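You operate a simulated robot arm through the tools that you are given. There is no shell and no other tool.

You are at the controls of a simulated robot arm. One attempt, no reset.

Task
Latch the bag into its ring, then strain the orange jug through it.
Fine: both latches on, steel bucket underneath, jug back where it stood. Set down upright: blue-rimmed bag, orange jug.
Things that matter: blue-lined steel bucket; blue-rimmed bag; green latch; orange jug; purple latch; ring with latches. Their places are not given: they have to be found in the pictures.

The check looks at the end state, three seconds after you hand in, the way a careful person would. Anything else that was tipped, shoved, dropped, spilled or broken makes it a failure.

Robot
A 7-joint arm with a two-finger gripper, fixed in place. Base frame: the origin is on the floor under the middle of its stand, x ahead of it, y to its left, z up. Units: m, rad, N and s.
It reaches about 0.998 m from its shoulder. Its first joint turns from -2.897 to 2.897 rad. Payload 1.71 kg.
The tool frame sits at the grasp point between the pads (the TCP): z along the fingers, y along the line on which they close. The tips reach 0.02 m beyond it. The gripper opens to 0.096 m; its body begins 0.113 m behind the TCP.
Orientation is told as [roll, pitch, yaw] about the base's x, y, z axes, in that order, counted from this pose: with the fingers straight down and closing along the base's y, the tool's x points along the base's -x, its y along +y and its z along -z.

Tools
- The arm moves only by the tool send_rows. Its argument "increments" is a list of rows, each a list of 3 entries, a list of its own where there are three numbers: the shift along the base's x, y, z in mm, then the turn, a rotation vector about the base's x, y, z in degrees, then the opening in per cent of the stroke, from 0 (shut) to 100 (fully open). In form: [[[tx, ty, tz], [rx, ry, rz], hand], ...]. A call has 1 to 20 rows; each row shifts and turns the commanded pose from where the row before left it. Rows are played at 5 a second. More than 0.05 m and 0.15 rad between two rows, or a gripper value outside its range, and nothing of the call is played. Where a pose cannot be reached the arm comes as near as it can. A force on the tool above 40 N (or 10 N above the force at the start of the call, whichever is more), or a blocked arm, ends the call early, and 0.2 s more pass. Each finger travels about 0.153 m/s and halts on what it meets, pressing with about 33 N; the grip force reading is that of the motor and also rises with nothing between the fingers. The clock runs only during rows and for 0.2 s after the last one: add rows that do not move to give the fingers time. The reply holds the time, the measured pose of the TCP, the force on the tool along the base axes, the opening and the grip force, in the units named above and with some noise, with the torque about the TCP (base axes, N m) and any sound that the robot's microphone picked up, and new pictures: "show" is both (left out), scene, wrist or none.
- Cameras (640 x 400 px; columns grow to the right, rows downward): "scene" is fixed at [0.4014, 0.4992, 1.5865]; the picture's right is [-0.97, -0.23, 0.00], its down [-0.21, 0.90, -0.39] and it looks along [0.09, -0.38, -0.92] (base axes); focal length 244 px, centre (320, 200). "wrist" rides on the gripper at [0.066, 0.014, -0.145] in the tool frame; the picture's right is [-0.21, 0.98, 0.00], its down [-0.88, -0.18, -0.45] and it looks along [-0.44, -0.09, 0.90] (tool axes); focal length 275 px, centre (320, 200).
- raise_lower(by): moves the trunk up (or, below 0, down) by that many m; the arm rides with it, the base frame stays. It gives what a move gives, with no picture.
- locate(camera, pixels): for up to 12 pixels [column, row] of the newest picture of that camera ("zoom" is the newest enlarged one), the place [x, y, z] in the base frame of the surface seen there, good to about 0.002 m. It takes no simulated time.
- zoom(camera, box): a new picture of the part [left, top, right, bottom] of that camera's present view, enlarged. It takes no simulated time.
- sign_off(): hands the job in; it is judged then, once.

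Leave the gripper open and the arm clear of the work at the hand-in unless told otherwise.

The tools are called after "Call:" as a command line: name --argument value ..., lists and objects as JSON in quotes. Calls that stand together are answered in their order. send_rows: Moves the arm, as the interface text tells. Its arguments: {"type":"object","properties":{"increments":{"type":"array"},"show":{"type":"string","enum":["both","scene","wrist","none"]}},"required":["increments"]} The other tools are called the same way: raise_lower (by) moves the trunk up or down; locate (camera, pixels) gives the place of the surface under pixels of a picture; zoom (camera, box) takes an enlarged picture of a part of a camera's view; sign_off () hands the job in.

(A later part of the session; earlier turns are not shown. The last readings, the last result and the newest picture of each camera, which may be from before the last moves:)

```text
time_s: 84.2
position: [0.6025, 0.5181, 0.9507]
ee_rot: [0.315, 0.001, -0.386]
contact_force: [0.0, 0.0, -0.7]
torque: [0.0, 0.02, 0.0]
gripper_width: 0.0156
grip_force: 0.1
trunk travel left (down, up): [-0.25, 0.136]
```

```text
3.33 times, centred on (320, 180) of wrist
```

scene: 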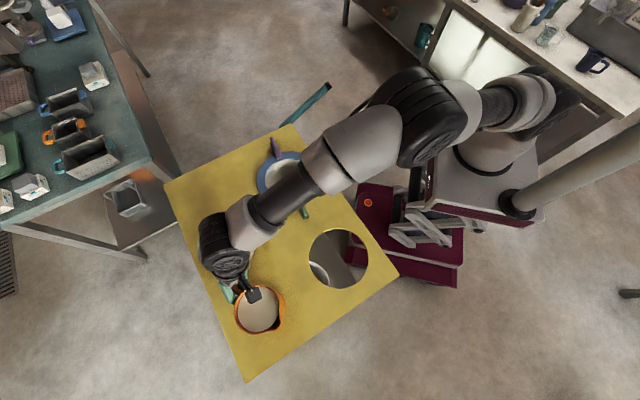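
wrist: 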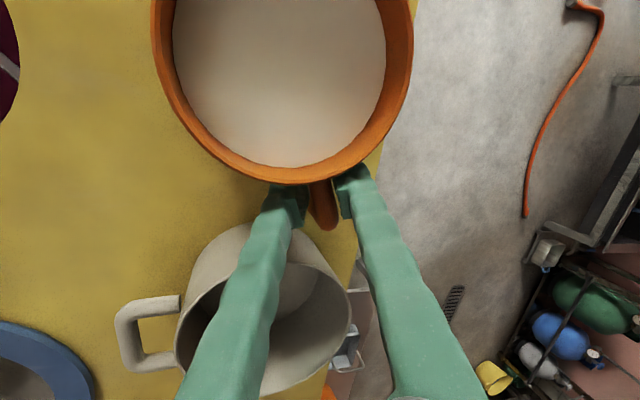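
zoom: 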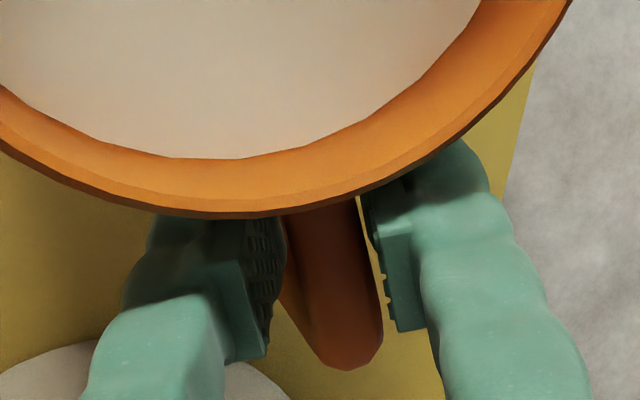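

Well centred, no contact force. I close fully.

Call:
send_rows --increments '[[[0, 0, 0], [0, 0, 0], 10], [[0, 0, 0], [0, 0, 0], 5], [[0, 0, 0], [0, 0, 0], 0], [[0, 0, 0], [0, 0, 0], 0], [[0, 0, 0], [0, 0, 0], 0]]'

Call:
zoom --camera "scene" --box '[200, 260, 320, 350]'

```text
time_s: 85.4
position: [0.6035, 0.5188, 0.951]
ee_rot: [0.315, 0.001, -0.386]
contact_force: [2.7, 1.2, 3.2]
torque: [-0.14, -0.38, 0.1]
gripper_width: 0.0073
grip_force: 33.4
trunk travel left (down, up): [-0.25, 0.136]
```

scene: 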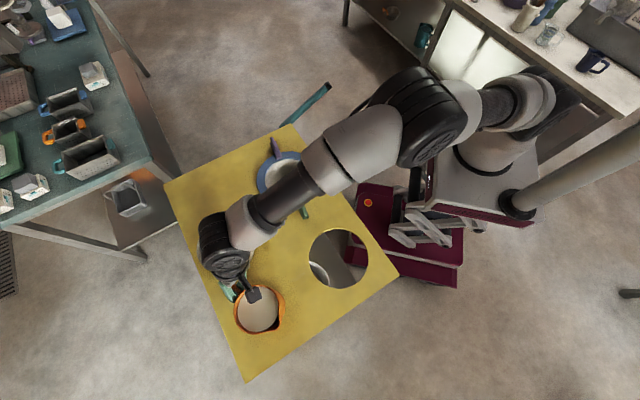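
wrist: 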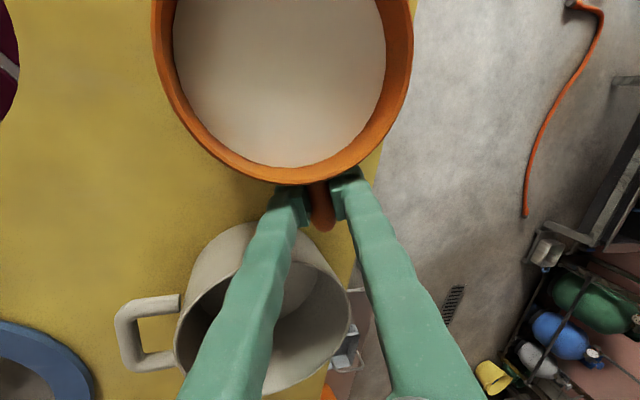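

```text
4.44 times, centred on (260, 305) of scene
```

zoom: 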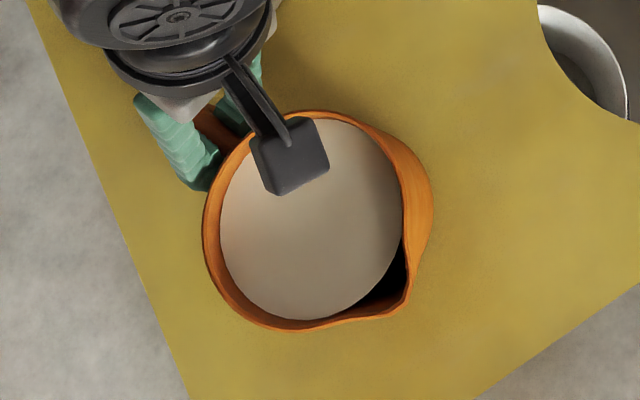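

Gripped (width 7.3 mm, 33.4 N) and the jug has not moved. I lift just 4 mm to feel the weight and check that it does not droop.

Call:
send_rows --increments '[[[0, 0, 2], [0, 0, 0], 0], [[0, 0, 2], [0, 0, 0], 0], [[0, 0, 0], [0, 0, 0], 0]]'

Call:
zoom --camera "scene" --box '[200, 260, 320, 350]'

Call:
locate --camera "zoom" --pixels '[[209, 215], [320, 115], [405, 185], [410, 296], [285, 326], [225, 285], [310, 250], [250, 250], [380, 180], [300, 300], [365, 128], [380, 311]]'

```text
time_s: 86.2
position: [0.602, 0.5204, 0.9531]
ee_rot: [0.314, 0.002, -0.385]
contact_force: [0.0, 0.5, -9.4]
torque: [-0.2, -0.47, -0.03]
gripper_width: 0.007
grip_force: 33.2
trunk travel left (down, up): [-0.25, 0.136]
```

scene: 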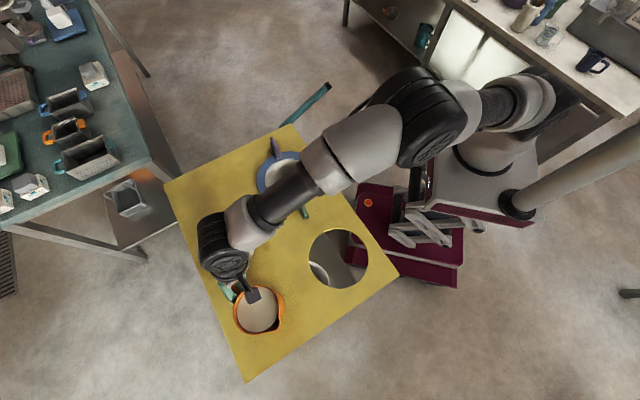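
wrist: 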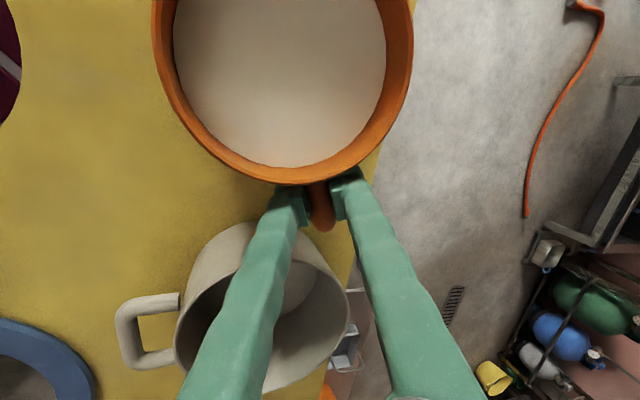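

```text
4.44 times, centred on (260, 305) of scene
```

zoom: 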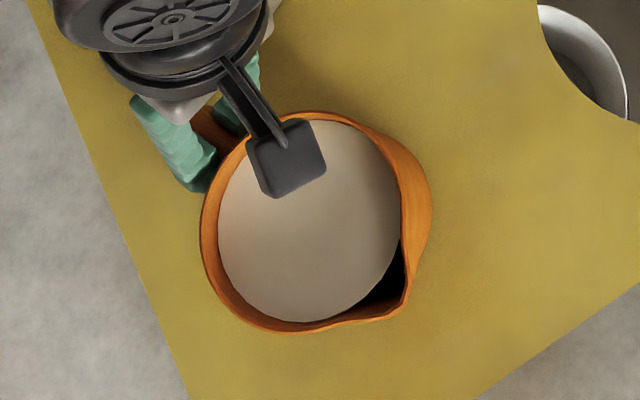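

```text
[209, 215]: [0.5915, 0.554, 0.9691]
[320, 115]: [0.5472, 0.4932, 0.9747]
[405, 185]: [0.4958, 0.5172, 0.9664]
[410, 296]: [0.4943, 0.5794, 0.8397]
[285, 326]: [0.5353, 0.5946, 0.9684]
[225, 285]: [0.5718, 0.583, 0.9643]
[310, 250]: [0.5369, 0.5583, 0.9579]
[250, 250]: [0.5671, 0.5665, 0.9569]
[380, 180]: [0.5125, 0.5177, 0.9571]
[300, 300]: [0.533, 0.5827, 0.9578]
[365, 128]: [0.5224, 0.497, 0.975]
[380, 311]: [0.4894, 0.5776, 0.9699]
```

The tool carries 9.4 N now; the jug is about free. I lift 8 mm more and check its level closely.

Call:
send_rows --increments '[[[0, 0, 3], [0, 0, 0], 0], [[0, 0, 3], [0, 0, 0], 0], [[0, 0, 2], [0, 0, 0], 0], [[0, 0, 0], [0, 0, 0], 0]]'

Call:
zoom --camera "scene" --box '[200, 260, 320, 350]'

Call:
locate --camera "zoom" --pixels '[[206, 240], [205, 210], [212, 270], [320, 116], [360, 125], [300, 116], [395, 165], [404, 200], [404, 300], [385, 312], [330, 325], [290, 328]]'

Call:
locate --camera "wrist" --pixels '[[165, 30], [180, 100], [210, 150], [250, 175], [300, 182], [350, 165], [385, 120], [405, 60], [408, 20], [280, 80], [220, 60], [340, 100]]'

```text
time_s: 87.2
position: [0.6024, 0.521, 0.9629]
ee_rot: [0.316, 0.001, -0.384]
contact_force: [-0.4, -0.4, -10.2]
torque: [-0.2, -0.45, -0.02]
gripper_width: 0.0074
grip_force: 33.0
trunk travel left (down, up): [-0.25, 0.136]
```

scene: 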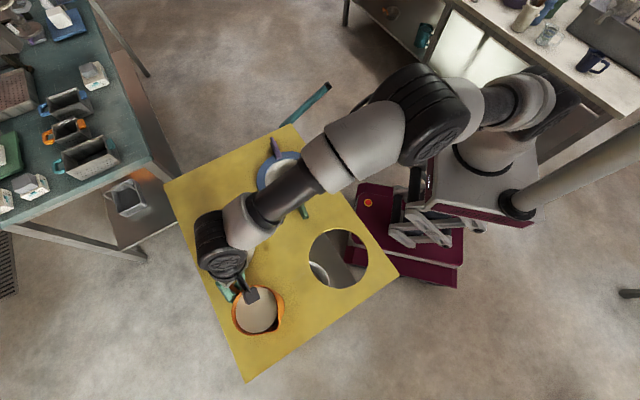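
wrist: 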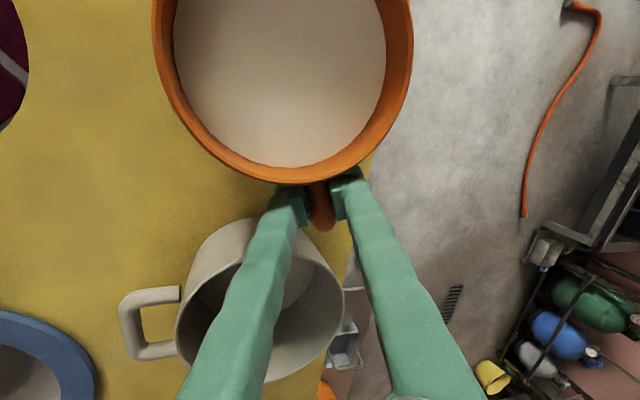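

```text
4.44 times, centred on (260, 305) of scene
```

zoom: 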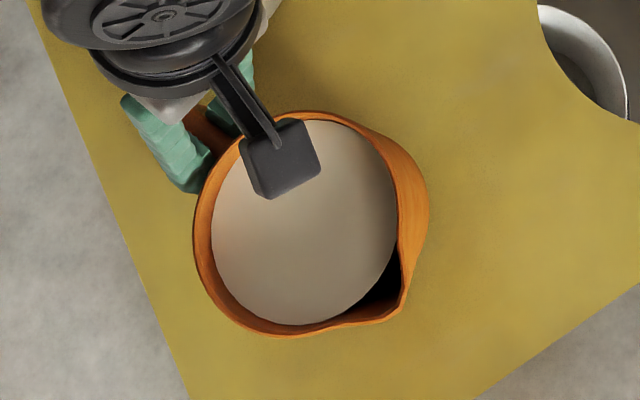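

```text
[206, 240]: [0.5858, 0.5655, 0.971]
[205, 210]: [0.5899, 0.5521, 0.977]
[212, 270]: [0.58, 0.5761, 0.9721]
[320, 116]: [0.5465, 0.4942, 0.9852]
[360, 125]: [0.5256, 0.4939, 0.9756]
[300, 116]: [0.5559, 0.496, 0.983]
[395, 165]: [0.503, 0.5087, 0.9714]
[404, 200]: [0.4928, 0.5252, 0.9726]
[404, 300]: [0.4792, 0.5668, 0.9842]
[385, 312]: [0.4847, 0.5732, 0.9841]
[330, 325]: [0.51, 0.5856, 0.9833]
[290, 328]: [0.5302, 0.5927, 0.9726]
```

```text
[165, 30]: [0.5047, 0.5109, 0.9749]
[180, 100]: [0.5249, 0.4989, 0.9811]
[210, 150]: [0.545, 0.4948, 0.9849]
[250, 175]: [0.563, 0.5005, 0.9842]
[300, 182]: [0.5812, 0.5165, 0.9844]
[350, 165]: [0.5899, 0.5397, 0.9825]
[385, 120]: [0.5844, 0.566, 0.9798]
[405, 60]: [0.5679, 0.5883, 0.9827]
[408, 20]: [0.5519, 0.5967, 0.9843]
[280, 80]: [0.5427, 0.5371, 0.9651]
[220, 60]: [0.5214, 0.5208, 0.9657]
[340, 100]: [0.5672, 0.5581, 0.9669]
```

The jug hangs level (rim 0.982–0.985 all round), 10.2 N, no droop. I now lift it smoothly to bottom z≈0.94 while drawing it towards −y.

Call:
send_rows --increments '[[[0, 0, 5], [0, 0, 0], 0], [[0, -2, 9], [0, 0, 0], 0], [[0, -5, 13], [0, 0, 0], 0], [[0, -8, 15], [0, 0, 0], 0], [[0, -11, 15], [0, 0, 0], 0], [[0, -13, 12], [0, 0, 0], 0], [[0, -14, 9], [0, 0, 0], 0], [[0, -14, 5], [0, 0, 0], 0], [[0, -11, 2], [0, 0, 0], 0], [[0, -7, 0], [0, 0, 0], 0], [[0, -3, 0], [0, 0, 0], 0], [[0, 0, 0], [0, 0, 0], 0]]'

Call:
locate --camera "wrist" --pixels '[[165, 30], [180, 100], [210, 150], [250, 175], [300, 182], [350, 165], [385, 120], [405, 60], [408, 20], [280, 80], [220, 60], [340, 100]]'

```text
time_s: 89.8
position: [0.6037, 0.4321, 1.0465]
ee_rot: [0.315, 0.003, -0.384]
contact_force: [-0.4, -0.1, -9.7]
torque: [-0.19, -0.46, -0.02]
gripper_width: 0.0077
grip_force: 33.0
trunk travel left (down, up): [-0.25, 0.136]
```

scene: 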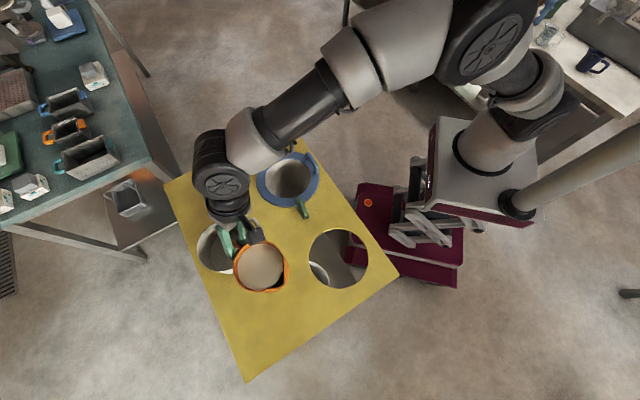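
wrist: 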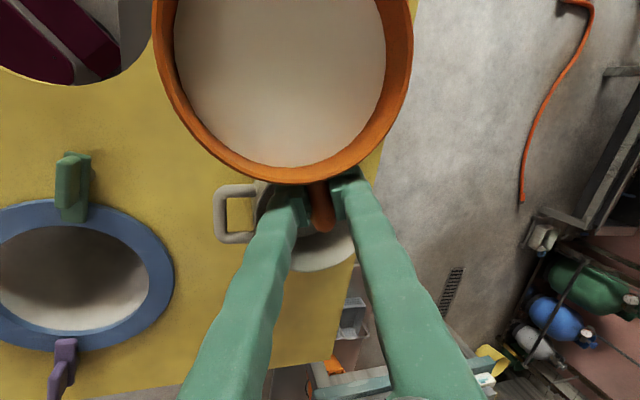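

```text
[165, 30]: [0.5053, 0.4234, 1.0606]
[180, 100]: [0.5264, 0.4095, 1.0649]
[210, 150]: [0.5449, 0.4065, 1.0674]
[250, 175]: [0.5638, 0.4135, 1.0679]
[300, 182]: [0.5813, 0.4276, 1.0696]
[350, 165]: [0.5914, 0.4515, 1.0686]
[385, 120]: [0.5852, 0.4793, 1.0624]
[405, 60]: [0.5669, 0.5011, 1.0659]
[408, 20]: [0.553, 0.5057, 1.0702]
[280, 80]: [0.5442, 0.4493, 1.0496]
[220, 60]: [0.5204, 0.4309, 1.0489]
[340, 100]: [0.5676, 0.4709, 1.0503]
```

Still level, no droop (rim vs liquid unchanged). I carry the jug on towards the ring, half the way, turning it slowly by −28°.

Call:
send_rows --increments '[[[0.5, -8, 0], [0, 0, -1], 0], [[0.7, -13, 0], [0, 0, -1.8], 0], [[0.7, -17, 0], [0, 0, -2.3], 0], [[0.7, -19, 0], [0, 0, -2.5], 0], [[0.7, -19, 0], [0, 0, -2.5], 0], [[0.7, -19, 0], [0, 0, -2.5], 0], [[0.7, -19, 0], [0, 0, -2.5], 0], [[0.7, -19, 0], [0, 0, -2.5], 0], [[0.7, -19, 0], [0, 0, -2.5], 0], [[0.7, -19, 0], [0, 0, -2.5], 0], [[0.7, -17, 0], [0, 0, -2.3], 0], [[0.7, -13, 0], [0, 0, -1.8], 0], [[0.5, -8, 0], [0, 0, -1], 0], [[0, -4, 0], [0, 0, -0.5], 0], [[0, 0, 0], [0, 0, 0], 0]]'

Call:
locate --camera "wrist" --pixels '[[165, 30], [180, 100], [210, 150], [250, 175], [300, 182], [350, 165], [385, 120], [405, 60], [408, 20], [280, 80], [220, 60], [340, 100]]'

```text
time_s: 93.0
position: [0.6108, 0.2184, 1.0475]
ee_rot: [0.316, -0.001, -0.878]
contact_force: [0.2, -0.4, -9.0]
torque: [-0.41, -0.35, -0.03]
gripper_width: 0.0073
grip_force: 32.8
trunk travel left (down, up): [-0.25, 0.136]
```

scene: 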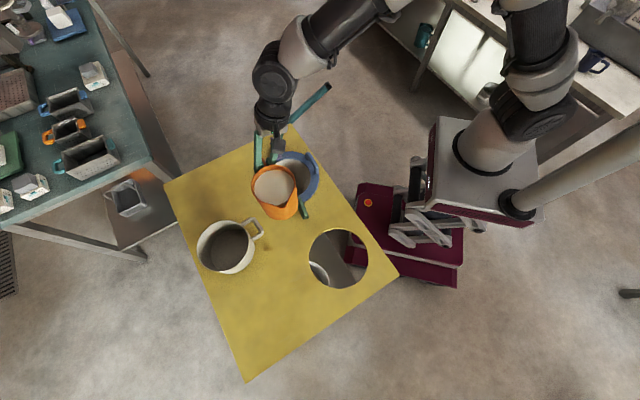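
wrist: 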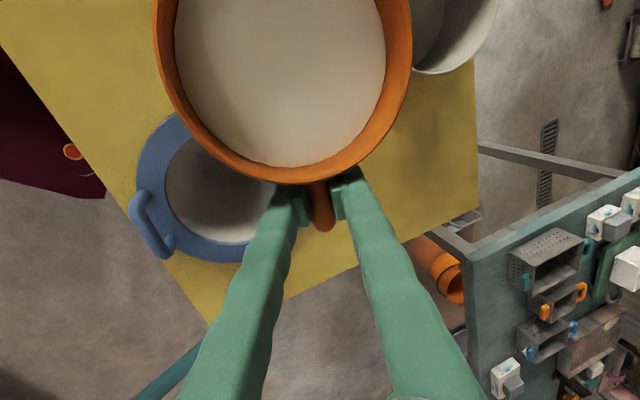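

```text
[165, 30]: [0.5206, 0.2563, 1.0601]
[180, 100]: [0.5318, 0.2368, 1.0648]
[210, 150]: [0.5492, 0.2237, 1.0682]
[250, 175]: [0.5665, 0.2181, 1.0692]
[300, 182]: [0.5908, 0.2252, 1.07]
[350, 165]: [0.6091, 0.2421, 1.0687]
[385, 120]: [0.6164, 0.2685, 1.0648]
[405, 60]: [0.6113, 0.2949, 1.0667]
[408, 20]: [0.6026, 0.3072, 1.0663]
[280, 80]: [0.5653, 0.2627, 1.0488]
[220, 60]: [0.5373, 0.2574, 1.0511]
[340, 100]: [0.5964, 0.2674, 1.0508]
```

Stable and level. Before the last part I check the height of the teal rod near the table's corner.

Call:
locate --camera "scene" --pixels '[[327, 86], [318, 94], [308, 104], [298, 115], [292, 123], [315, 90]]'

```text
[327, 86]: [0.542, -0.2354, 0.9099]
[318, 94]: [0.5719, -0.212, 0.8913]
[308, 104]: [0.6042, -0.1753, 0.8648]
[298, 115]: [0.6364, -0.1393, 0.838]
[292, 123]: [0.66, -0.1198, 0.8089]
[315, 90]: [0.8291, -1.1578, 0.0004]
```

The rod's top is at (0.54,−0.24,0.92), out of the way. I carry on to the pouring start: TCP ≈(0.622,−0.013), jug turned to −80°.

Call:
send_rows --increments '[[[0.5, -8, 0], [0, 0, -1], 0], [[0.8, -13, 0], [0, 0, -1.8], 0], [[0.9, -17, 0], [0, 0, -2.3], 0], [[0.9, -19, 0], [0, 0, -2.5], 0], [[0.9, -19, 0], [0, 0, -2.5], 0], [[0.9, -19, 0], [0, 0, -2.5], 0], [[0.9, -19, 0], [0, 0, -2.5], 0], [[0.9, -19, 0], [0, 0, -2.5], 0], [[0.9, -19, 0], [0, 0, -2.5], 0], [[0.9, -19, 0], [0, 0, -2.5], 0], [[0.9, -19, 0], [0, 0, -2.5], 0], [[0.9, -17, 0], [0, 0, -2.3], 0], [[0.7, -13, 0], [0, 0, -1.4], 0], [[0.2, -8, 0], [0, 0, -0.8], 0], [[0, -3, 0], [0, 0, 0], 0], [[0, 0, 0], [0, 0, 0], 0], [[0, 0, 0], [0, 0, 0], 0]]'

Call:
locate --camera "wrist" --pixels '[[165, 30], [180, 100], [210, 150], [250, 175], [300, 182], [350, 165], [385, 120], [405, 60], [408, 20], [280, 80], [220, 60], [340, 100]]'

Call:
zoom --camera "scene" --box '[220, 80, 360, 230]'

```text
time_s: 96.6
position: [0.6222, -0.0128, 1.0464]
ee_rot: [0.314, 0.001, -1.395]
contact_force: [-0.3, -0.2, -9.2]
torque: [-0.5, -0.09, -0.01]
gripper_width: 0.0075
grip_force: 33.2
trunk travel left (down, up): [-0.25, 0.136]
```

scene: 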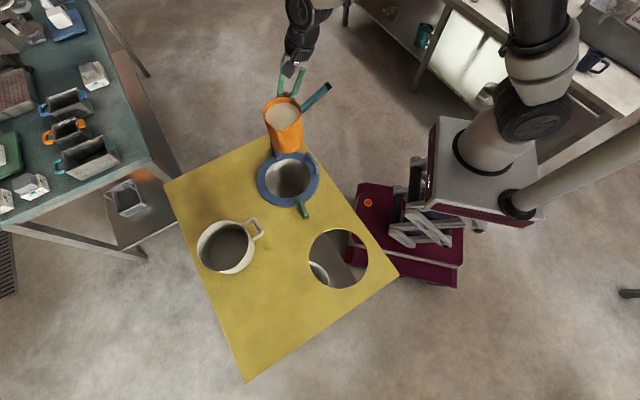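
wrist: 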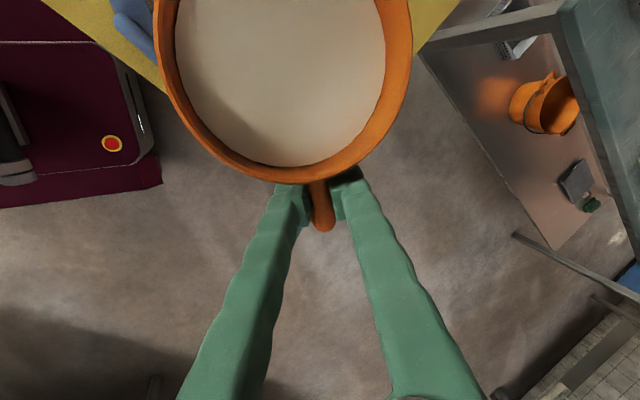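

```text
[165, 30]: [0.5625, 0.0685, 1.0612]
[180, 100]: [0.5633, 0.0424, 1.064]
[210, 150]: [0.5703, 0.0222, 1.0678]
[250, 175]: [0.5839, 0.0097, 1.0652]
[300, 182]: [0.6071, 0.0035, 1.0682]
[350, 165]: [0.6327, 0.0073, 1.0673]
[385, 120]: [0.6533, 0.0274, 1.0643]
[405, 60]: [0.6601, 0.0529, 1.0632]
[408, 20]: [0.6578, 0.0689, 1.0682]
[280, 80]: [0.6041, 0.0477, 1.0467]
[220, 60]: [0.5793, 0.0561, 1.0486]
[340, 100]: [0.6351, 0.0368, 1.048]
```

```text
2.67 times, centred on (290, 155) of scene
```

zoom: 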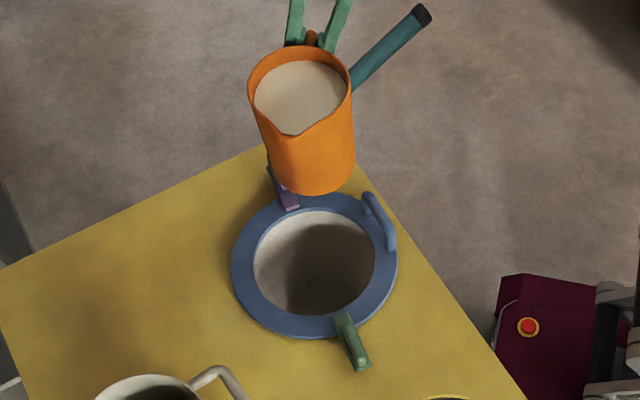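

The jug is at the start place with its spout (zoom (303,134)) facing the bag. I locate the spout's tip, rim and bag's opening.

Call:
locate --camera "zoom" --pixels '[[303, 136], [300, 139], [306, 130], [270, 118], [335, 110], [300, 50], [315, 240], [255, 265], [372, 260], [315, 310], [320, 212]]'

```text
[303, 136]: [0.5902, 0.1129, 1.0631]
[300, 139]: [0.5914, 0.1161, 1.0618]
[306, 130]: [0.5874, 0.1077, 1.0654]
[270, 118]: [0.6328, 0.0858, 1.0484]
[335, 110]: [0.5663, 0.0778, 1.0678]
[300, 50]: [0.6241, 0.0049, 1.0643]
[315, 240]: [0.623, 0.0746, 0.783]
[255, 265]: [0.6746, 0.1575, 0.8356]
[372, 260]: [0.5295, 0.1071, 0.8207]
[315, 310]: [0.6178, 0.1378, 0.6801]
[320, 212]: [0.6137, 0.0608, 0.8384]
```

Spout tip ≈(0.591,0.1165,1.0625), 27 mm short of the bag's centre: right for pouring. I tilt by turning about (−0.98,−0.2,0) while keeping the spout's tip in place. First 10° (liquid should reach the spout near 12°).

Call:
send_rows --increments '[[[0.5, 0, 2], [-0.8, -0.16, 0], 0], [[0.5, 0, 3], [-1.225, -0.249, 0], 0], [[0.5, 0, 3], [-1.225, -0.249, 0], 0], [[0.5, 0, 3], [-1.225, -0.249, 0], 0], [[0.5, 0, 3], [-1.225, -0.249, 0], 0], [[0.5, 0, 3], [-1.225, -0.249, 0], 0], [[0.5, 0, 3], [-1.225, -0.249, 0], 0], [[0.5, 0, 3], [-1.225, -0.249, 0], 0], [[0, 0, 0], [0, 0, 0], 0]]'

Call:
zoom --camera "scene" --box '[220, 80, 360, 230]'

Call:
locate --camera "zoom" --pixels '[[303, 138], [300, 143], [306, 132], [300, 80], [310, 110], [285, 125], [330, 115], [300, 50]]'

```text
time_s: 98.6
position: [0.6253, -0.0123, 1.071]
ee_rot: [0.32, -0.168, -1.395]
contact_force: [-0.5, -0.2, -8.9]
torque: [-0.39, -0.08, -0.02]
gripper_width: 0.0073
grip_force: 32.4
trunk travel left (down, up): [-0.25, 0.136]
```

scene: 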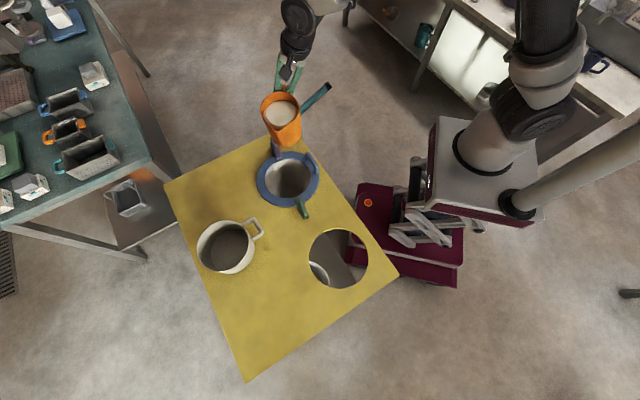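
wrist: 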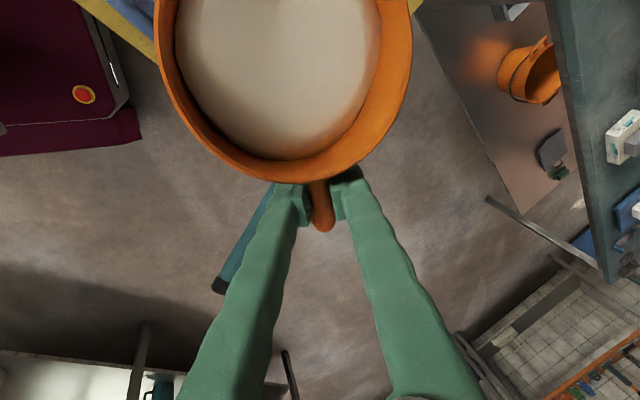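

```text
2.67 times, centred on (290, 155) of scene
```

zoom: 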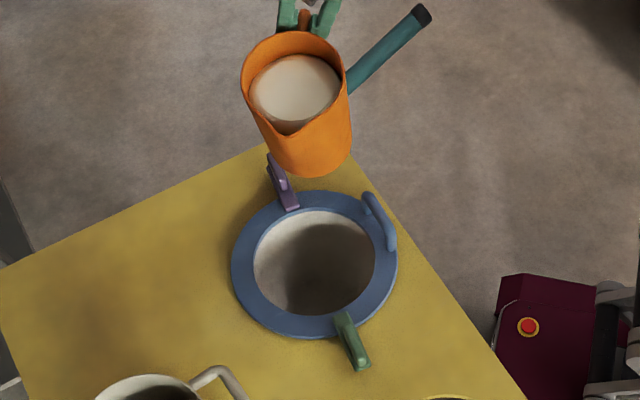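

```text
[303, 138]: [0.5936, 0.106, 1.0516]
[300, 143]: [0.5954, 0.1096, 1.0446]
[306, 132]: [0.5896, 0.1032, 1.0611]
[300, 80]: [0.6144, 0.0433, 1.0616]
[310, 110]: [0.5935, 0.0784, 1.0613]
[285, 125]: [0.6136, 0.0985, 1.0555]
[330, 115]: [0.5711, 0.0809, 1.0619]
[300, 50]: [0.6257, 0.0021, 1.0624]
```

I check the spout tip at zoom (288,137).

Call:
locate --camera "zoom" --pixels '[[287, 137], [284, 134], [291, 139], [280, 130], [296, 131], [287, 142]]'

```text
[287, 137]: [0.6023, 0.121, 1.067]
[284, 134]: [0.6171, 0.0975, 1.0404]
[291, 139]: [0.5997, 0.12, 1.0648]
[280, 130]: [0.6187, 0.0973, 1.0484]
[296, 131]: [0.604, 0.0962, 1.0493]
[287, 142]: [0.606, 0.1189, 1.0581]
```

Tip at (0.602,0.121,1.067), liquid at its lip. I tilt on 10→20° at 1° per row.

Call:
send_rows --increments '[[[-0.07, 0.3, 0.8], [-0.98, -0.199, 0], 0], [[-0.07, 0.3, 0.8], [-0.98, -0.199, 0], 0], [[-0.07, 0.3, 0.8], [-0.98, -0.199, 0], 0], [[-0.07, 0.3, 0.8], [-0.98, -0.199, 0], 0], [[-0.07, 0.3, 0.8], [-0.98, -0.199, 0], 0], [[-0.07, 0.3, 0.8], [-0.98, -0.199, 0], 0], [[-0.07, 0.3, 0.8], [-0.98, -0.199, 0], 0], [[-0.07, 0.3, 0.8], [-0.98, -0.199, 0], 0]]'

Call:
zoom --camera "scene" --box '[220, 80, 360, 230]'

```text
time_s: 100.4
position: [0.6251, -0.0099, 1.0758]
ee_rot: [0.323, -0.307, -1.395]
contact_force: [-0.9, 0.1, -8.9]
torque: [-0.33, -0.08, -0.04]
gripper_width: 0.0073
grip_force: 32.8
trunk travel left (down, up): [-0.25, 0.136]
```

scene: 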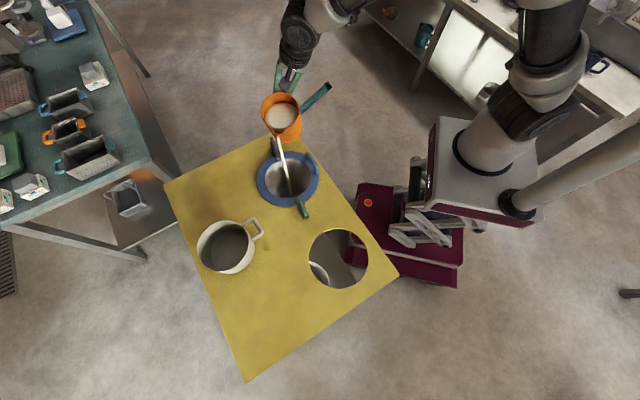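
wrist: 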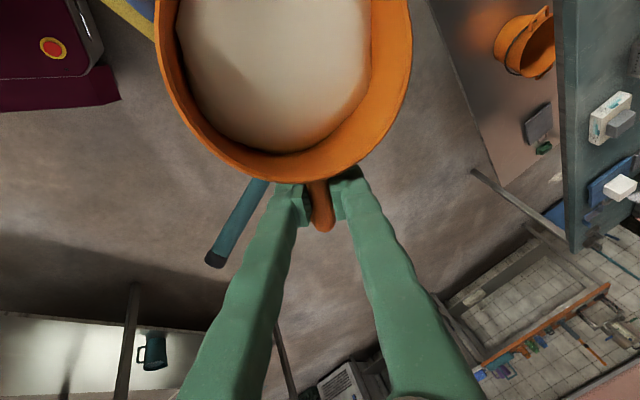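

```text
2.67 times, centred on (290, 155) of scene
```

zoom: 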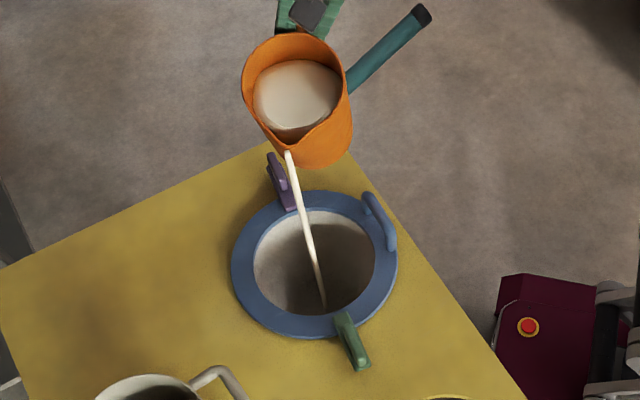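

The stream runs from the spout into the bag. I locate where it goes.

Call:
locate --camera "zoom" --pixels '[[288, 152], [293, 175], [300, 205], [307, 235], [313, 262], [319, 290], [323, 306], [330, 310]]'

```text
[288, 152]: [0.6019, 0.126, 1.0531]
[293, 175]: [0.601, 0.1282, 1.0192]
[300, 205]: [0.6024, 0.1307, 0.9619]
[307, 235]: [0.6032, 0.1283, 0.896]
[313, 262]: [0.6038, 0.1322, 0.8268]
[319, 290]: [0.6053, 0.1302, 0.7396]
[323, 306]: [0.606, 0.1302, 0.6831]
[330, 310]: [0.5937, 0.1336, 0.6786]
```

The stream falls straight down at about (0.604,0.130) into the bag, near its centre. I keep tilting 18→38° at 1° per row.

Call:
send_rows --increments '[[[-0.13, 0.6, 0.7], [-0.98, -0.199, 0], 0], [[-0.13, 0.6, 0.7], [-0.98, -0.199, 0], 0], [[-0.13, 0.6, 0.7], [-0.98, -0.199, 0], 0], [[-0.13, 0.6, 0.7], [-0.98, -0.199, 0], 0], [[-0.13, 0.6, 0.7], [-0.98, -0.199, 0], 0], [[-0.13, 0.6, 0.7], [-0.98, -0.199, 0], 0], [[-0.13, 0.6, 0.7], [-0.98, -0.199, 0], 0], [[-0.13, 0.6, 0.7], [-0.98, -0.199, 0], 0], [[-0.13, 0.6, 0.7], [-0.98, -0.199, 0], 0], [[-0.13, 0.6, 0.7], [-0.98, -0.199, 0], 0], [[-0.22, 0.98, 0.57], [-0.98, -0.199, 0], 0], [[-0.22, 0.98, 0.57], [-0.98, -0.199, 0], 0], [[-0.22, 0.98, 0.57], [-0.98, -0.199, 0], 0], [[-0.22, 0.98, 0.57], [-0.98, -0.199, 0], 0]]'

Call:
zoom --camera "scene" --box '[220, 80, 360, 230]'

```text
time_s: 103.4
position: [0.6238, 0.0001, 1.086]
ee_rot: [0.33, -0.55, -1.397]
contact_force: [-0.5, 0.6, -7.6]
torque: [-0.16, 0.0, 0.0]
gripper_width: 0.0072
grip_force: 32.8
trunk travel left (down, up): [-0.25, 0.136]
```

scene: 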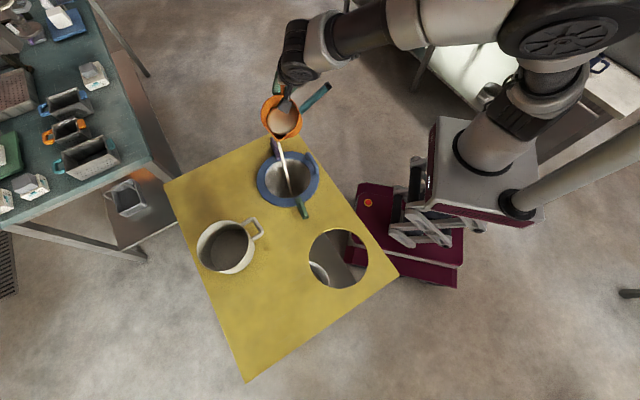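
wrist: 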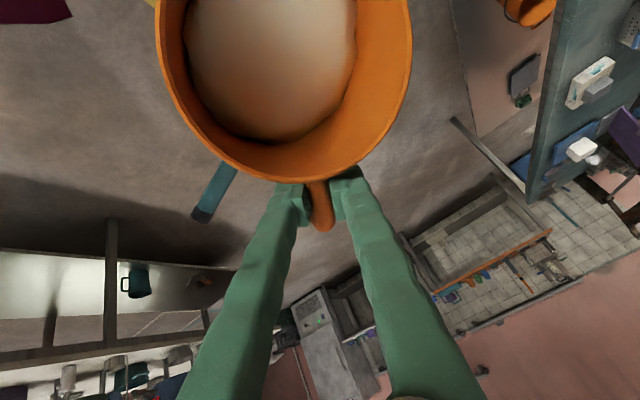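

```text
2.67 times, centred on (290, 155) of scene
```

zoom: 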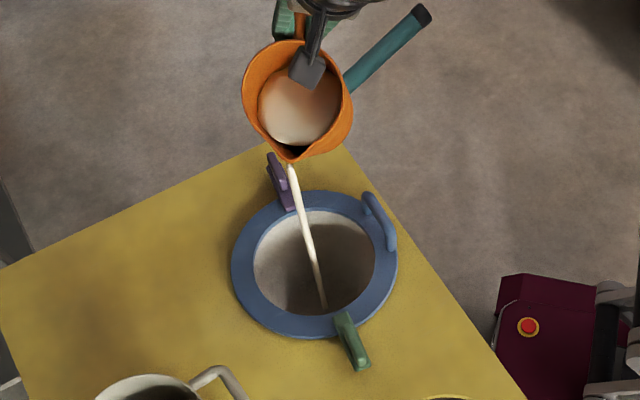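

Pouring well: weight down to 7.6 N. I check the stream and the level in the bag.

Call:
locate --camera "zoom" --pixels '[[291, 160], [292, 172], [300, 210], [313, 262], [322, 302], [300, 290], [340, 280], [290, 150]]'

```text
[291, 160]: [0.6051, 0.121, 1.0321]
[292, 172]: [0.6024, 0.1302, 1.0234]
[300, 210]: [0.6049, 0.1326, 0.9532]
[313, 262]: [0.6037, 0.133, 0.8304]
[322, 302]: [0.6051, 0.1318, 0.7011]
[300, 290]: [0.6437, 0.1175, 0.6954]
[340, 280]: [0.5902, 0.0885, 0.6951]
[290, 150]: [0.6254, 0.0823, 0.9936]
```

Stream and level are fine (level in the bag ≈0.70). I tilt on 31→50°.

Call:
send_rows --increments '[[[-0.24, 1.07, 0.5], [-0.98, -0.199, 0], 0], [[-0.24, 1.07, 0.5], [-0.98, -0.199, 0], 0], [[-0.24, 1.07, 0.5], [-0.98, -0.199, 0], 0], [[-0.24, 1.07, 0.5], [-0.98, -0.199, 0], 0], [[-0.24, 1.07, 0.5], [-0.98, -0.199, 0], 0], [[-0.24, 1.07, 0.5], [-0.98, -0.199, 0], 0], [[-0.24, 1.07, 0.5], [-0.98, -0.199, 0], 0], [[-0.24, 1.07, 0.5], [-0.98, -0.199, 0], 0], [[-0.24, 1.07, 0.5], [-0.98, -0.199, 0], 0], [[-0.31, 1.4, 0.3], [-0.98, -0.199, 0], 0], [[-0.31, 1.4, 0.3], [-0.98, -0.199, 0], 0], [[-0.31, 1.4, 0.3], [-0.98, -0.199, 0], 0], [[-0.31, 1.4, 0.3], [-0.98, -0.199, 0], 0], [[-0.31, 1.4, 0.3], [-0.98, -0.199, 0], 0], [[-0.31, 1.4, 0.3], [-0.98, -0.199, 0], 0], [[-0.31, 1.4, 0.3], [-0.98, -0.199, 0], 0], [[-0.31, 1.4, 0.3], [-0.98, -0.199, 0], 0]]' --show "scene"

Call:
zoom --camera "scene" --box '[220, 80, 360, 230]'

Call:
locate --camera "zoom" --pixels '[[291, 165], [292, 175], [300, 210], [313, 262], [322, 302], [300, 290], [340, 280]]'

```text
time_s: 107.0
position: [0.6196, 0.0208, 1.0928]
ee_rot: [0.341, -0.848, -1.406]
contact_force: [0.2, -0.4, -5.3]
torque: [0.03, -0.02, -0.01]
gripper_width: 0.0073
grip_force: 32.6
trunk travel left (down, up): [-0.25, 0.136]
```

scene: 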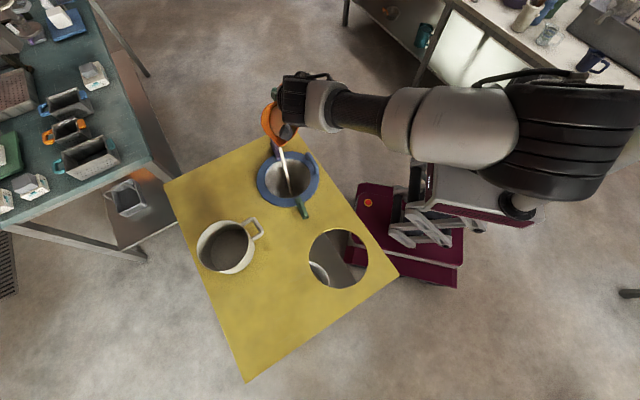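

```text
2.67 times, centred on (290, 155) of scene
```

zoom: 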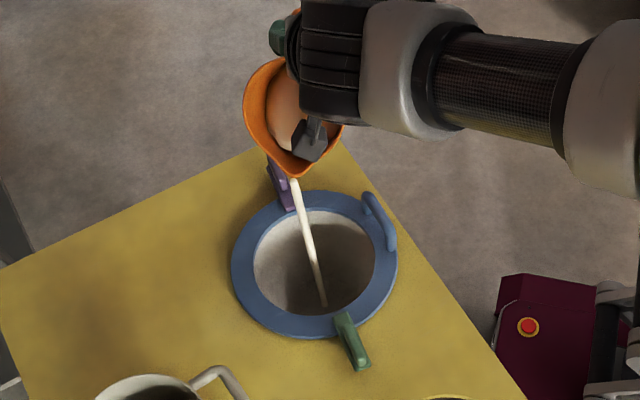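

```text
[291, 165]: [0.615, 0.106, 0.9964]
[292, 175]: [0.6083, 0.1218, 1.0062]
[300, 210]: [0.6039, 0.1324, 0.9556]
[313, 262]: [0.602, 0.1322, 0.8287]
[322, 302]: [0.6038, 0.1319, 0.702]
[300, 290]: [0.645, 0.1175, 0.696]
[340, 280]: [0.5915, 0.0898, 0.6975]
```

Weight 5.3 N at 48°, stream steady, level unchanged. I tilt on to ~66°.

Call:
send_rows --increments '[[[-0.35, 1.6, 0.1], [-0.98, -0.199, 0], 0], [[-0.35, 1.6, 0.1], [-0.98, -0.199, 0], 0], [[-0.35, 1.6, 0.1], [-0.98, -0.199, 0], 0], [[-0.35, 1.6, 0.1], [-0.98, -0.199, 0], 0], [[-0.35, 1.6, 0.1], [-0.98, -0.199, 0], 0], [[-0.35, 1.6, 0.1], [-0.98, -0.199, 0], 0], [[-0.35, 1.6, 0.1], [-0.98, -0.199, 0], 0], [[-0.35, 1.6, 0.1], [-0.98, -0.199, 0], 0], [[-0.41, 1.85, -0.15], [-0.98, -0.199, 0], 0], [[-0.41, 1.85, -0.15], [-0.98, -0.199, 0], 0], [[-0.41, 1.85, -0.15], [-0.98, -0.199, 0], 0], [[-0.41, 1.85, -0.15], [-0.98, -0.199, 0], 0], [[-0.41, 1.85, -0.15], [-0.98, -0.199, 0], 0], [[-0.41, 1.85, -0.15], [-0.98, -0.199, 0], 0], [[-0.41, 1.85, -0.15], [-0.98, -0.199, 0], 0], [[-0.41, 1.85, -0.15], [-0.98, -0.199, 0], 0], [[-0.41, 1.85, -0.15], [-0.98, -0.199, 0], 0]]' --show "scene"

Call:
zoom --camera "scene" --box '[220, 80, 360, 230]'

Call:
locate --camera "zoom" --pixels '[[293, 185], [300, 210], [313, 262], [322, 302], [300, 290], [340, 280]]'

```text
time_s: 110.6
position: [0.6124, 0.0516, 1.0935]
ee_rot: [0.37, -1.146, -1.429]
contact_force: [-0.8, -0.3, -2.3]
torque: [0.05, 0.03, 0.03]
gripper_width: 0.0073
grip_force: 33.1
trunk travel left (down, up): [-0.25, 0.136]
```

scene: 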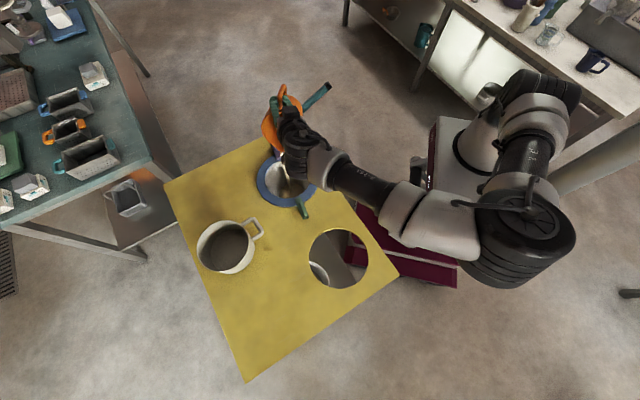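

```text
2.67 times, centred on (290, 155) of scene
```

zoom: 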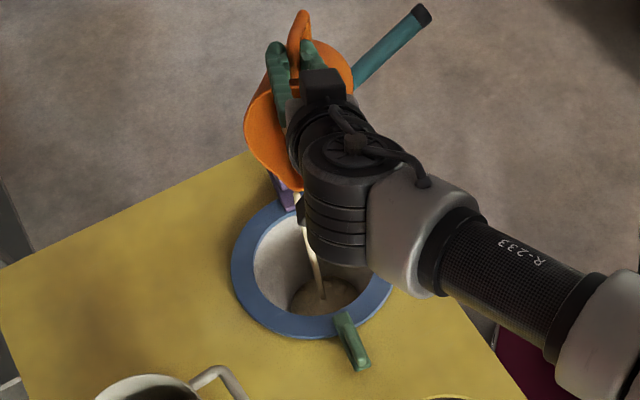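

```text
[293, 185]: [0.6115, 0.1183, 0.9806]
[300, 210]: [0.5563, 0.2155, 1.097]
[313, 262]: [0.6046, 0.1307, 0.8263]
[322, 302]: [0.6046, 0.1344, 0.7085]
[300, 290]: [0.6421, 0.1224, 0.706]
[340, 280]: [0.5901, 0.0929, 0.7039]
```

Weight 2.3 N: nearly empty, the stream is thin. I keep on to ~86° and watch the arm's reach.

Call:
send_rows --increments '[[[-0.45, 2.05, 0.4], [-0.98, -0.199, 0], 0], [[-0.45, 2.05, 0.4], [-0.98, -0.199, 0], 0], [[-0.45, 2.05, 0.4], [-0.98, -0.199, 0], 0], [[-0.45, 2.05, 0.4], [-0.98, -0.199, 0], 0], [[-0.45, 2.05, 0.4], [-0.98, -0.199, 0], 0], [[-0.45, 2.05, 0.4], [-0.98, -0.199, 0], 0], [[-0.45, 2.05, 0.4], [-0.98, -0.199, 0], 0], [[-0.45, 2.05, 0.4], [-0.98, -0.199, 0], 0], [[-0.45, 2.05, 0.4], [-0.98, -0.199, 0], 0], [[-0.45, 2.05, 0.4], [-0.98, -0.199, 0], 0], [[-0.48, 2.2, 0.65], [-0.98, -0.199, 0], 0], [[-0.48, 2.2, 0.65], [-0.98, -0.199, 0], 0], [[-0.48, 2.2, 0.65], [-0.98, -0.199, 0], 0], [[-0.48, 2.2, 0.65], [-0.98, -0.199, 0], 0], [[-0.48, 2.2, 0.65], [-0.98, -0.199, 0], 0], [[0, 0, 0], [0, 0, 0], 0]]' --show "scene"

Call:
zoom --camera "scene" --box '[220, 80, 360, 230]'

```text
time_s: 114.0
position: [0.6057, 0.0813, 1.101]
ee_rot: [0.463, -1.405, -1.52]
contact_force: [0.3, -0.9, -0.3]
torque: [0.02, -0.01, -0.06]
gripper_width: 0.007
grip_force: 32.3
trunk travel left (down, up): [-0.25, 0.136]
```

scene: 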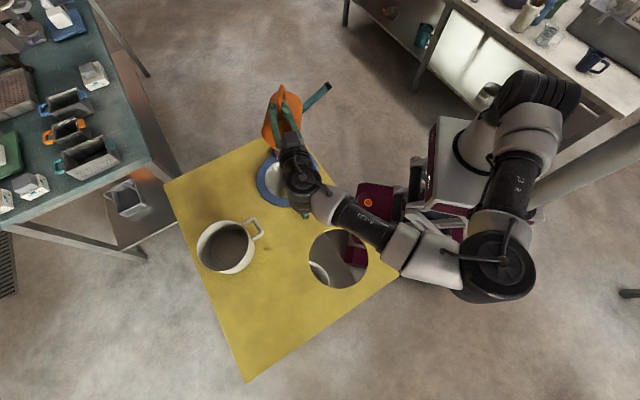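

```text
2.67 times, centred on (290, 155) of scene
```

zoom: 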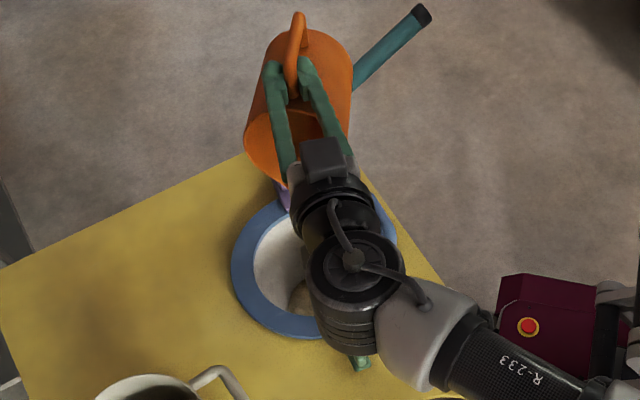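

The weight reading is down to ~0.3 N and no stream is seen. I tilt 14° more (to ~95°) to let the last drops out, then wait a moment.

Call:
send_rows --increments '[[[-0.5, 2.25, 0.4], [-0.98, -0.199, 0], 0], [[-0.5, 2.25, 0.4], [-0.98, -0.199, 0], 0], [[-0.5, 2.25, 0.4], [-0.98, -0.199, 0], 0], [[-0.5, 2.25, 0.4], [-0.98, -0.199, 0], 0], [[-0.5, 2.25, 0.4], [-0.98, -0.199, 0], 0], [[-0.5, 2.25, 0.4], [-0.98, -0.199, 0], 0], [[-0.5, 2.25, 0.4], [-0.98, -0.199, 0], 0], [[-0.5, 2.25, 0.4], [-0.98, -0.199, 0], 0], [[-0.5, 2.25, 0.4], [-0.98, -0.199, 0], 0], [[-0.5, 2.25, 0.4], [-0.98, -0.199, 0], 0], [[-0.5, 2.25, 0.4], [-0.98, -0.199, 0], 0], [[-0.5, 2.25, 0.4], [-0.98, -0.199, 0], 0], [[0, 0, 0], [0, 0, 0], 0], [[0, 0, 0], [0, 0, 0], 0], [[0, 0, 0], [0, 0, 0], 0], [[0, 0, 0], [0, 0, 0], 0], [[0, 0, 0], [0, 0, 0], 0]]' --show "both"

Call:
zoom --camera "scene" --box '[220, 80, 360, 230]'

```text
time_s: 117.6
position: [0.6001, 0.1086, 1.1061]
ee_rot: [2.965, -1.518, 2.266]
contact_force: [-0.1, 0.2, -1.3]
torque: [0.06, -0.01, 0.02]
gripper_width: 0.0073
grip_force: 33.4
trunk travel left (down, up): [-0.25, 0.136]
```

scene: 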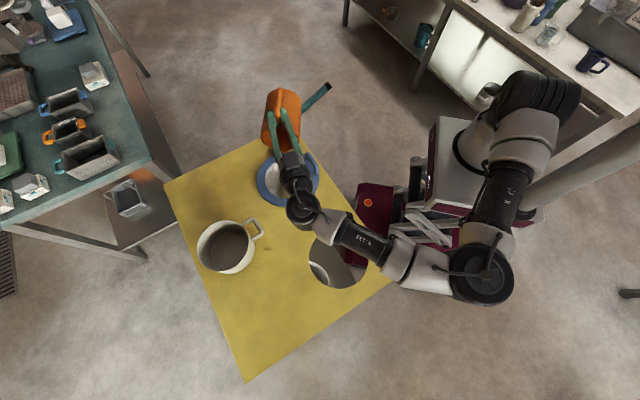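
wrist: 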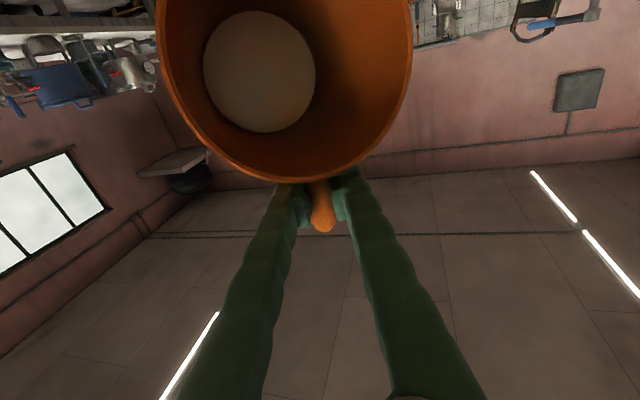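

```text
2.67 times, centred on (290, 155) of scene
```

zoom: 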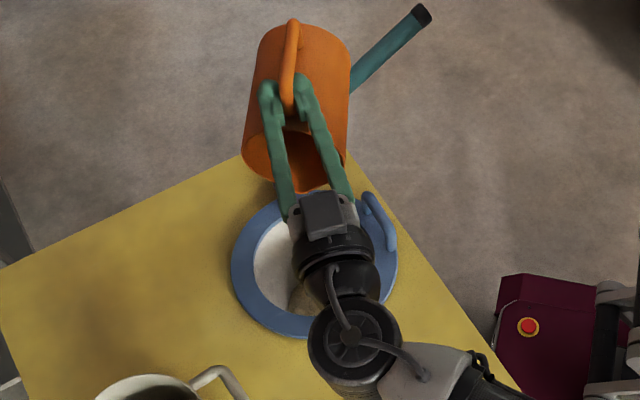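

The wrist camera looks into the jug: there is a pale disc at its bottom. I zoom in to see if something is left.

Call:
zoom --camera "wrist" --box '[150, 0, 420, 190]'

Call:
locate --camera "zoom" --pixels '[[265, 150], [200, 150], [330, 150], [265, 60], [265, 250], [150, 150], [420, 150], [265, 310], [300, 360], [60, 200]]'

```text
2.11 times, centred on (285, 95) of wrist
```

zoom: 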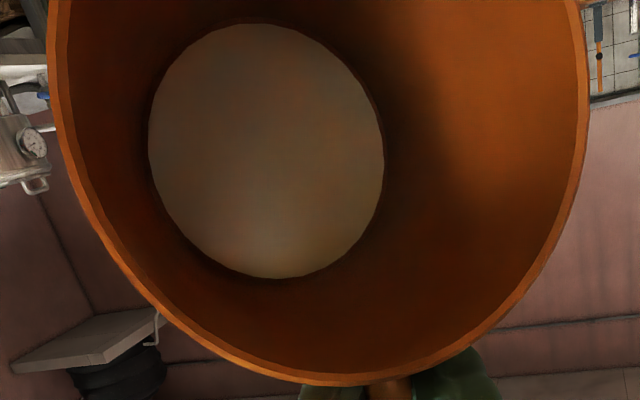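

```text
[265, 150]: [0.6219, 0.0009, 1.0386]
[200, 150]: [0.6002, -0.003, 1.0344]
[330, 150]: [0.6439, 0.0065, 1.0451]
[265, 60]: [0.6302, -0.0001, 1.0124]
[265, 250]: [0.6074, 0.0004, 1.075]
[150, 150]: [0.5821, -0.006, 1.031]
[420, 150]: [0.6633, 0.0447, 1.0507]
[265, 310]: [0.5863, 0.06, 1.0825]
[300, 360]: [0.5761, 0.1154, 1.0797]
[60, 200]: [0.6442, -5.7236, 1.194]
```

The disc lies at the jug's floor, perhaps only a film. To be sure I tilt 12° more (to ~105°) and wait two seconds.

Call:
send_rows --increments '[[[-0.6, 2.7, -0.1], [-1.176, -0.239, 0], 0], [[-0.6, 2.7, -0.1], [-1.176, -0.239, 0], 0], [[-0.6, 2.7, -0.1], [-1.176, -0.239, 0], 0], [[-0.6, 2.7, -0.1], [-1.176, -0.239, 0], 0], [[-0.6, 2.7, -0.1], [-1.176, -0.239, 0], 0], [[-0.6, 2.7, -0.1], [-1.176, -0.239, 0], 0], [[-0.6, 2.7, -0.1], [-1.176, -0.239, 0], 0], [[-0.6, 2.7, -0.1], [-1.176, -0.239, 0], 0], [[-0.6, 2.7, -0.1], [-1.176, -0.239, 0], 0], [[-0.6, 2.7, -0.1], [-1.176, -0.239, 0], 0], [[0, 0, 0], [0, 0, 0], 0], [[0, 0, 0], [0, 0, 0], 0], [[0, 0, 0], [0, 0, 0], 0], [[0, 0, 0], [0, 0, 0], 0], [[0, 0, 0], [0, 0, 0], 0], [[0, 0, 0], [0, 0, 0], 0], [[0, 0, 0], [0, 0, 0], 0], [[0, 0, 0], [0, 0, 0], 0], [[0, 0, 0], [0, 0, 0], 0], [[0, 0, 0], [0, 0, 0], 0]]'

Call:
zoom --camera "wrist" --box '[150, 0, 420, 190]'

Call:
zoom --camera "scene" --box '[220, 80, 360, 230]'

```text
time_s: 121.8
position: [0.5936, 0.1348, 1.1043]
ee_rot: [-2.918, -1.316, 1.868]
contact_force: [-0.1, 1.0, -1.0]
torque: [0.09, 0.04, 0.0]
gripper_width: 0.007
grip_force: 33.2
trunk travel left (down, up): [-0.25, 0.136]
```

scene: 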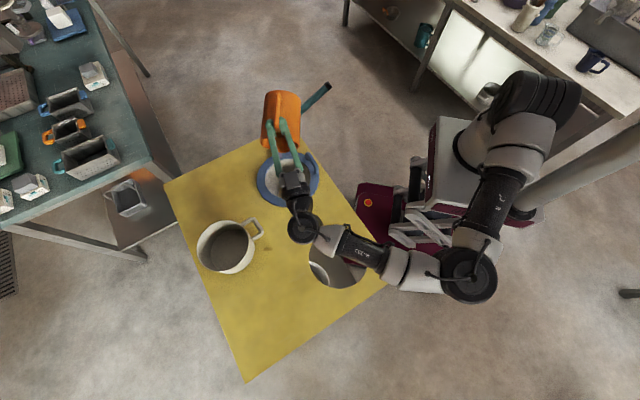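
wrist: 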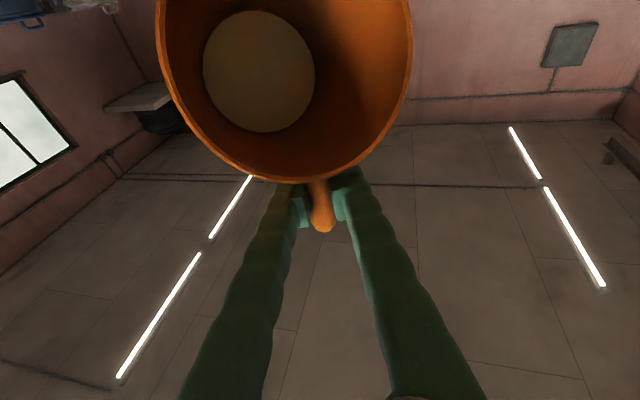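

```text
2.11 times, centred on (285, 95) of wrist
```

zoom: 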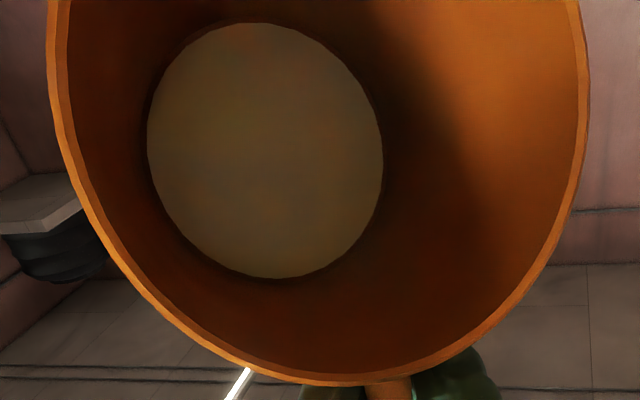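

```text
2.67 times, centred on (290, 155) of scene
```

zoom: 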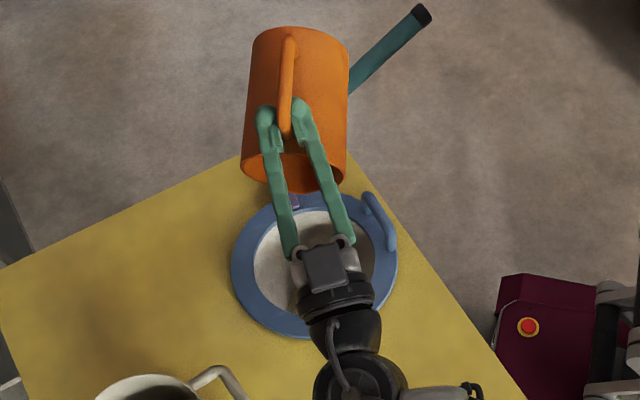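

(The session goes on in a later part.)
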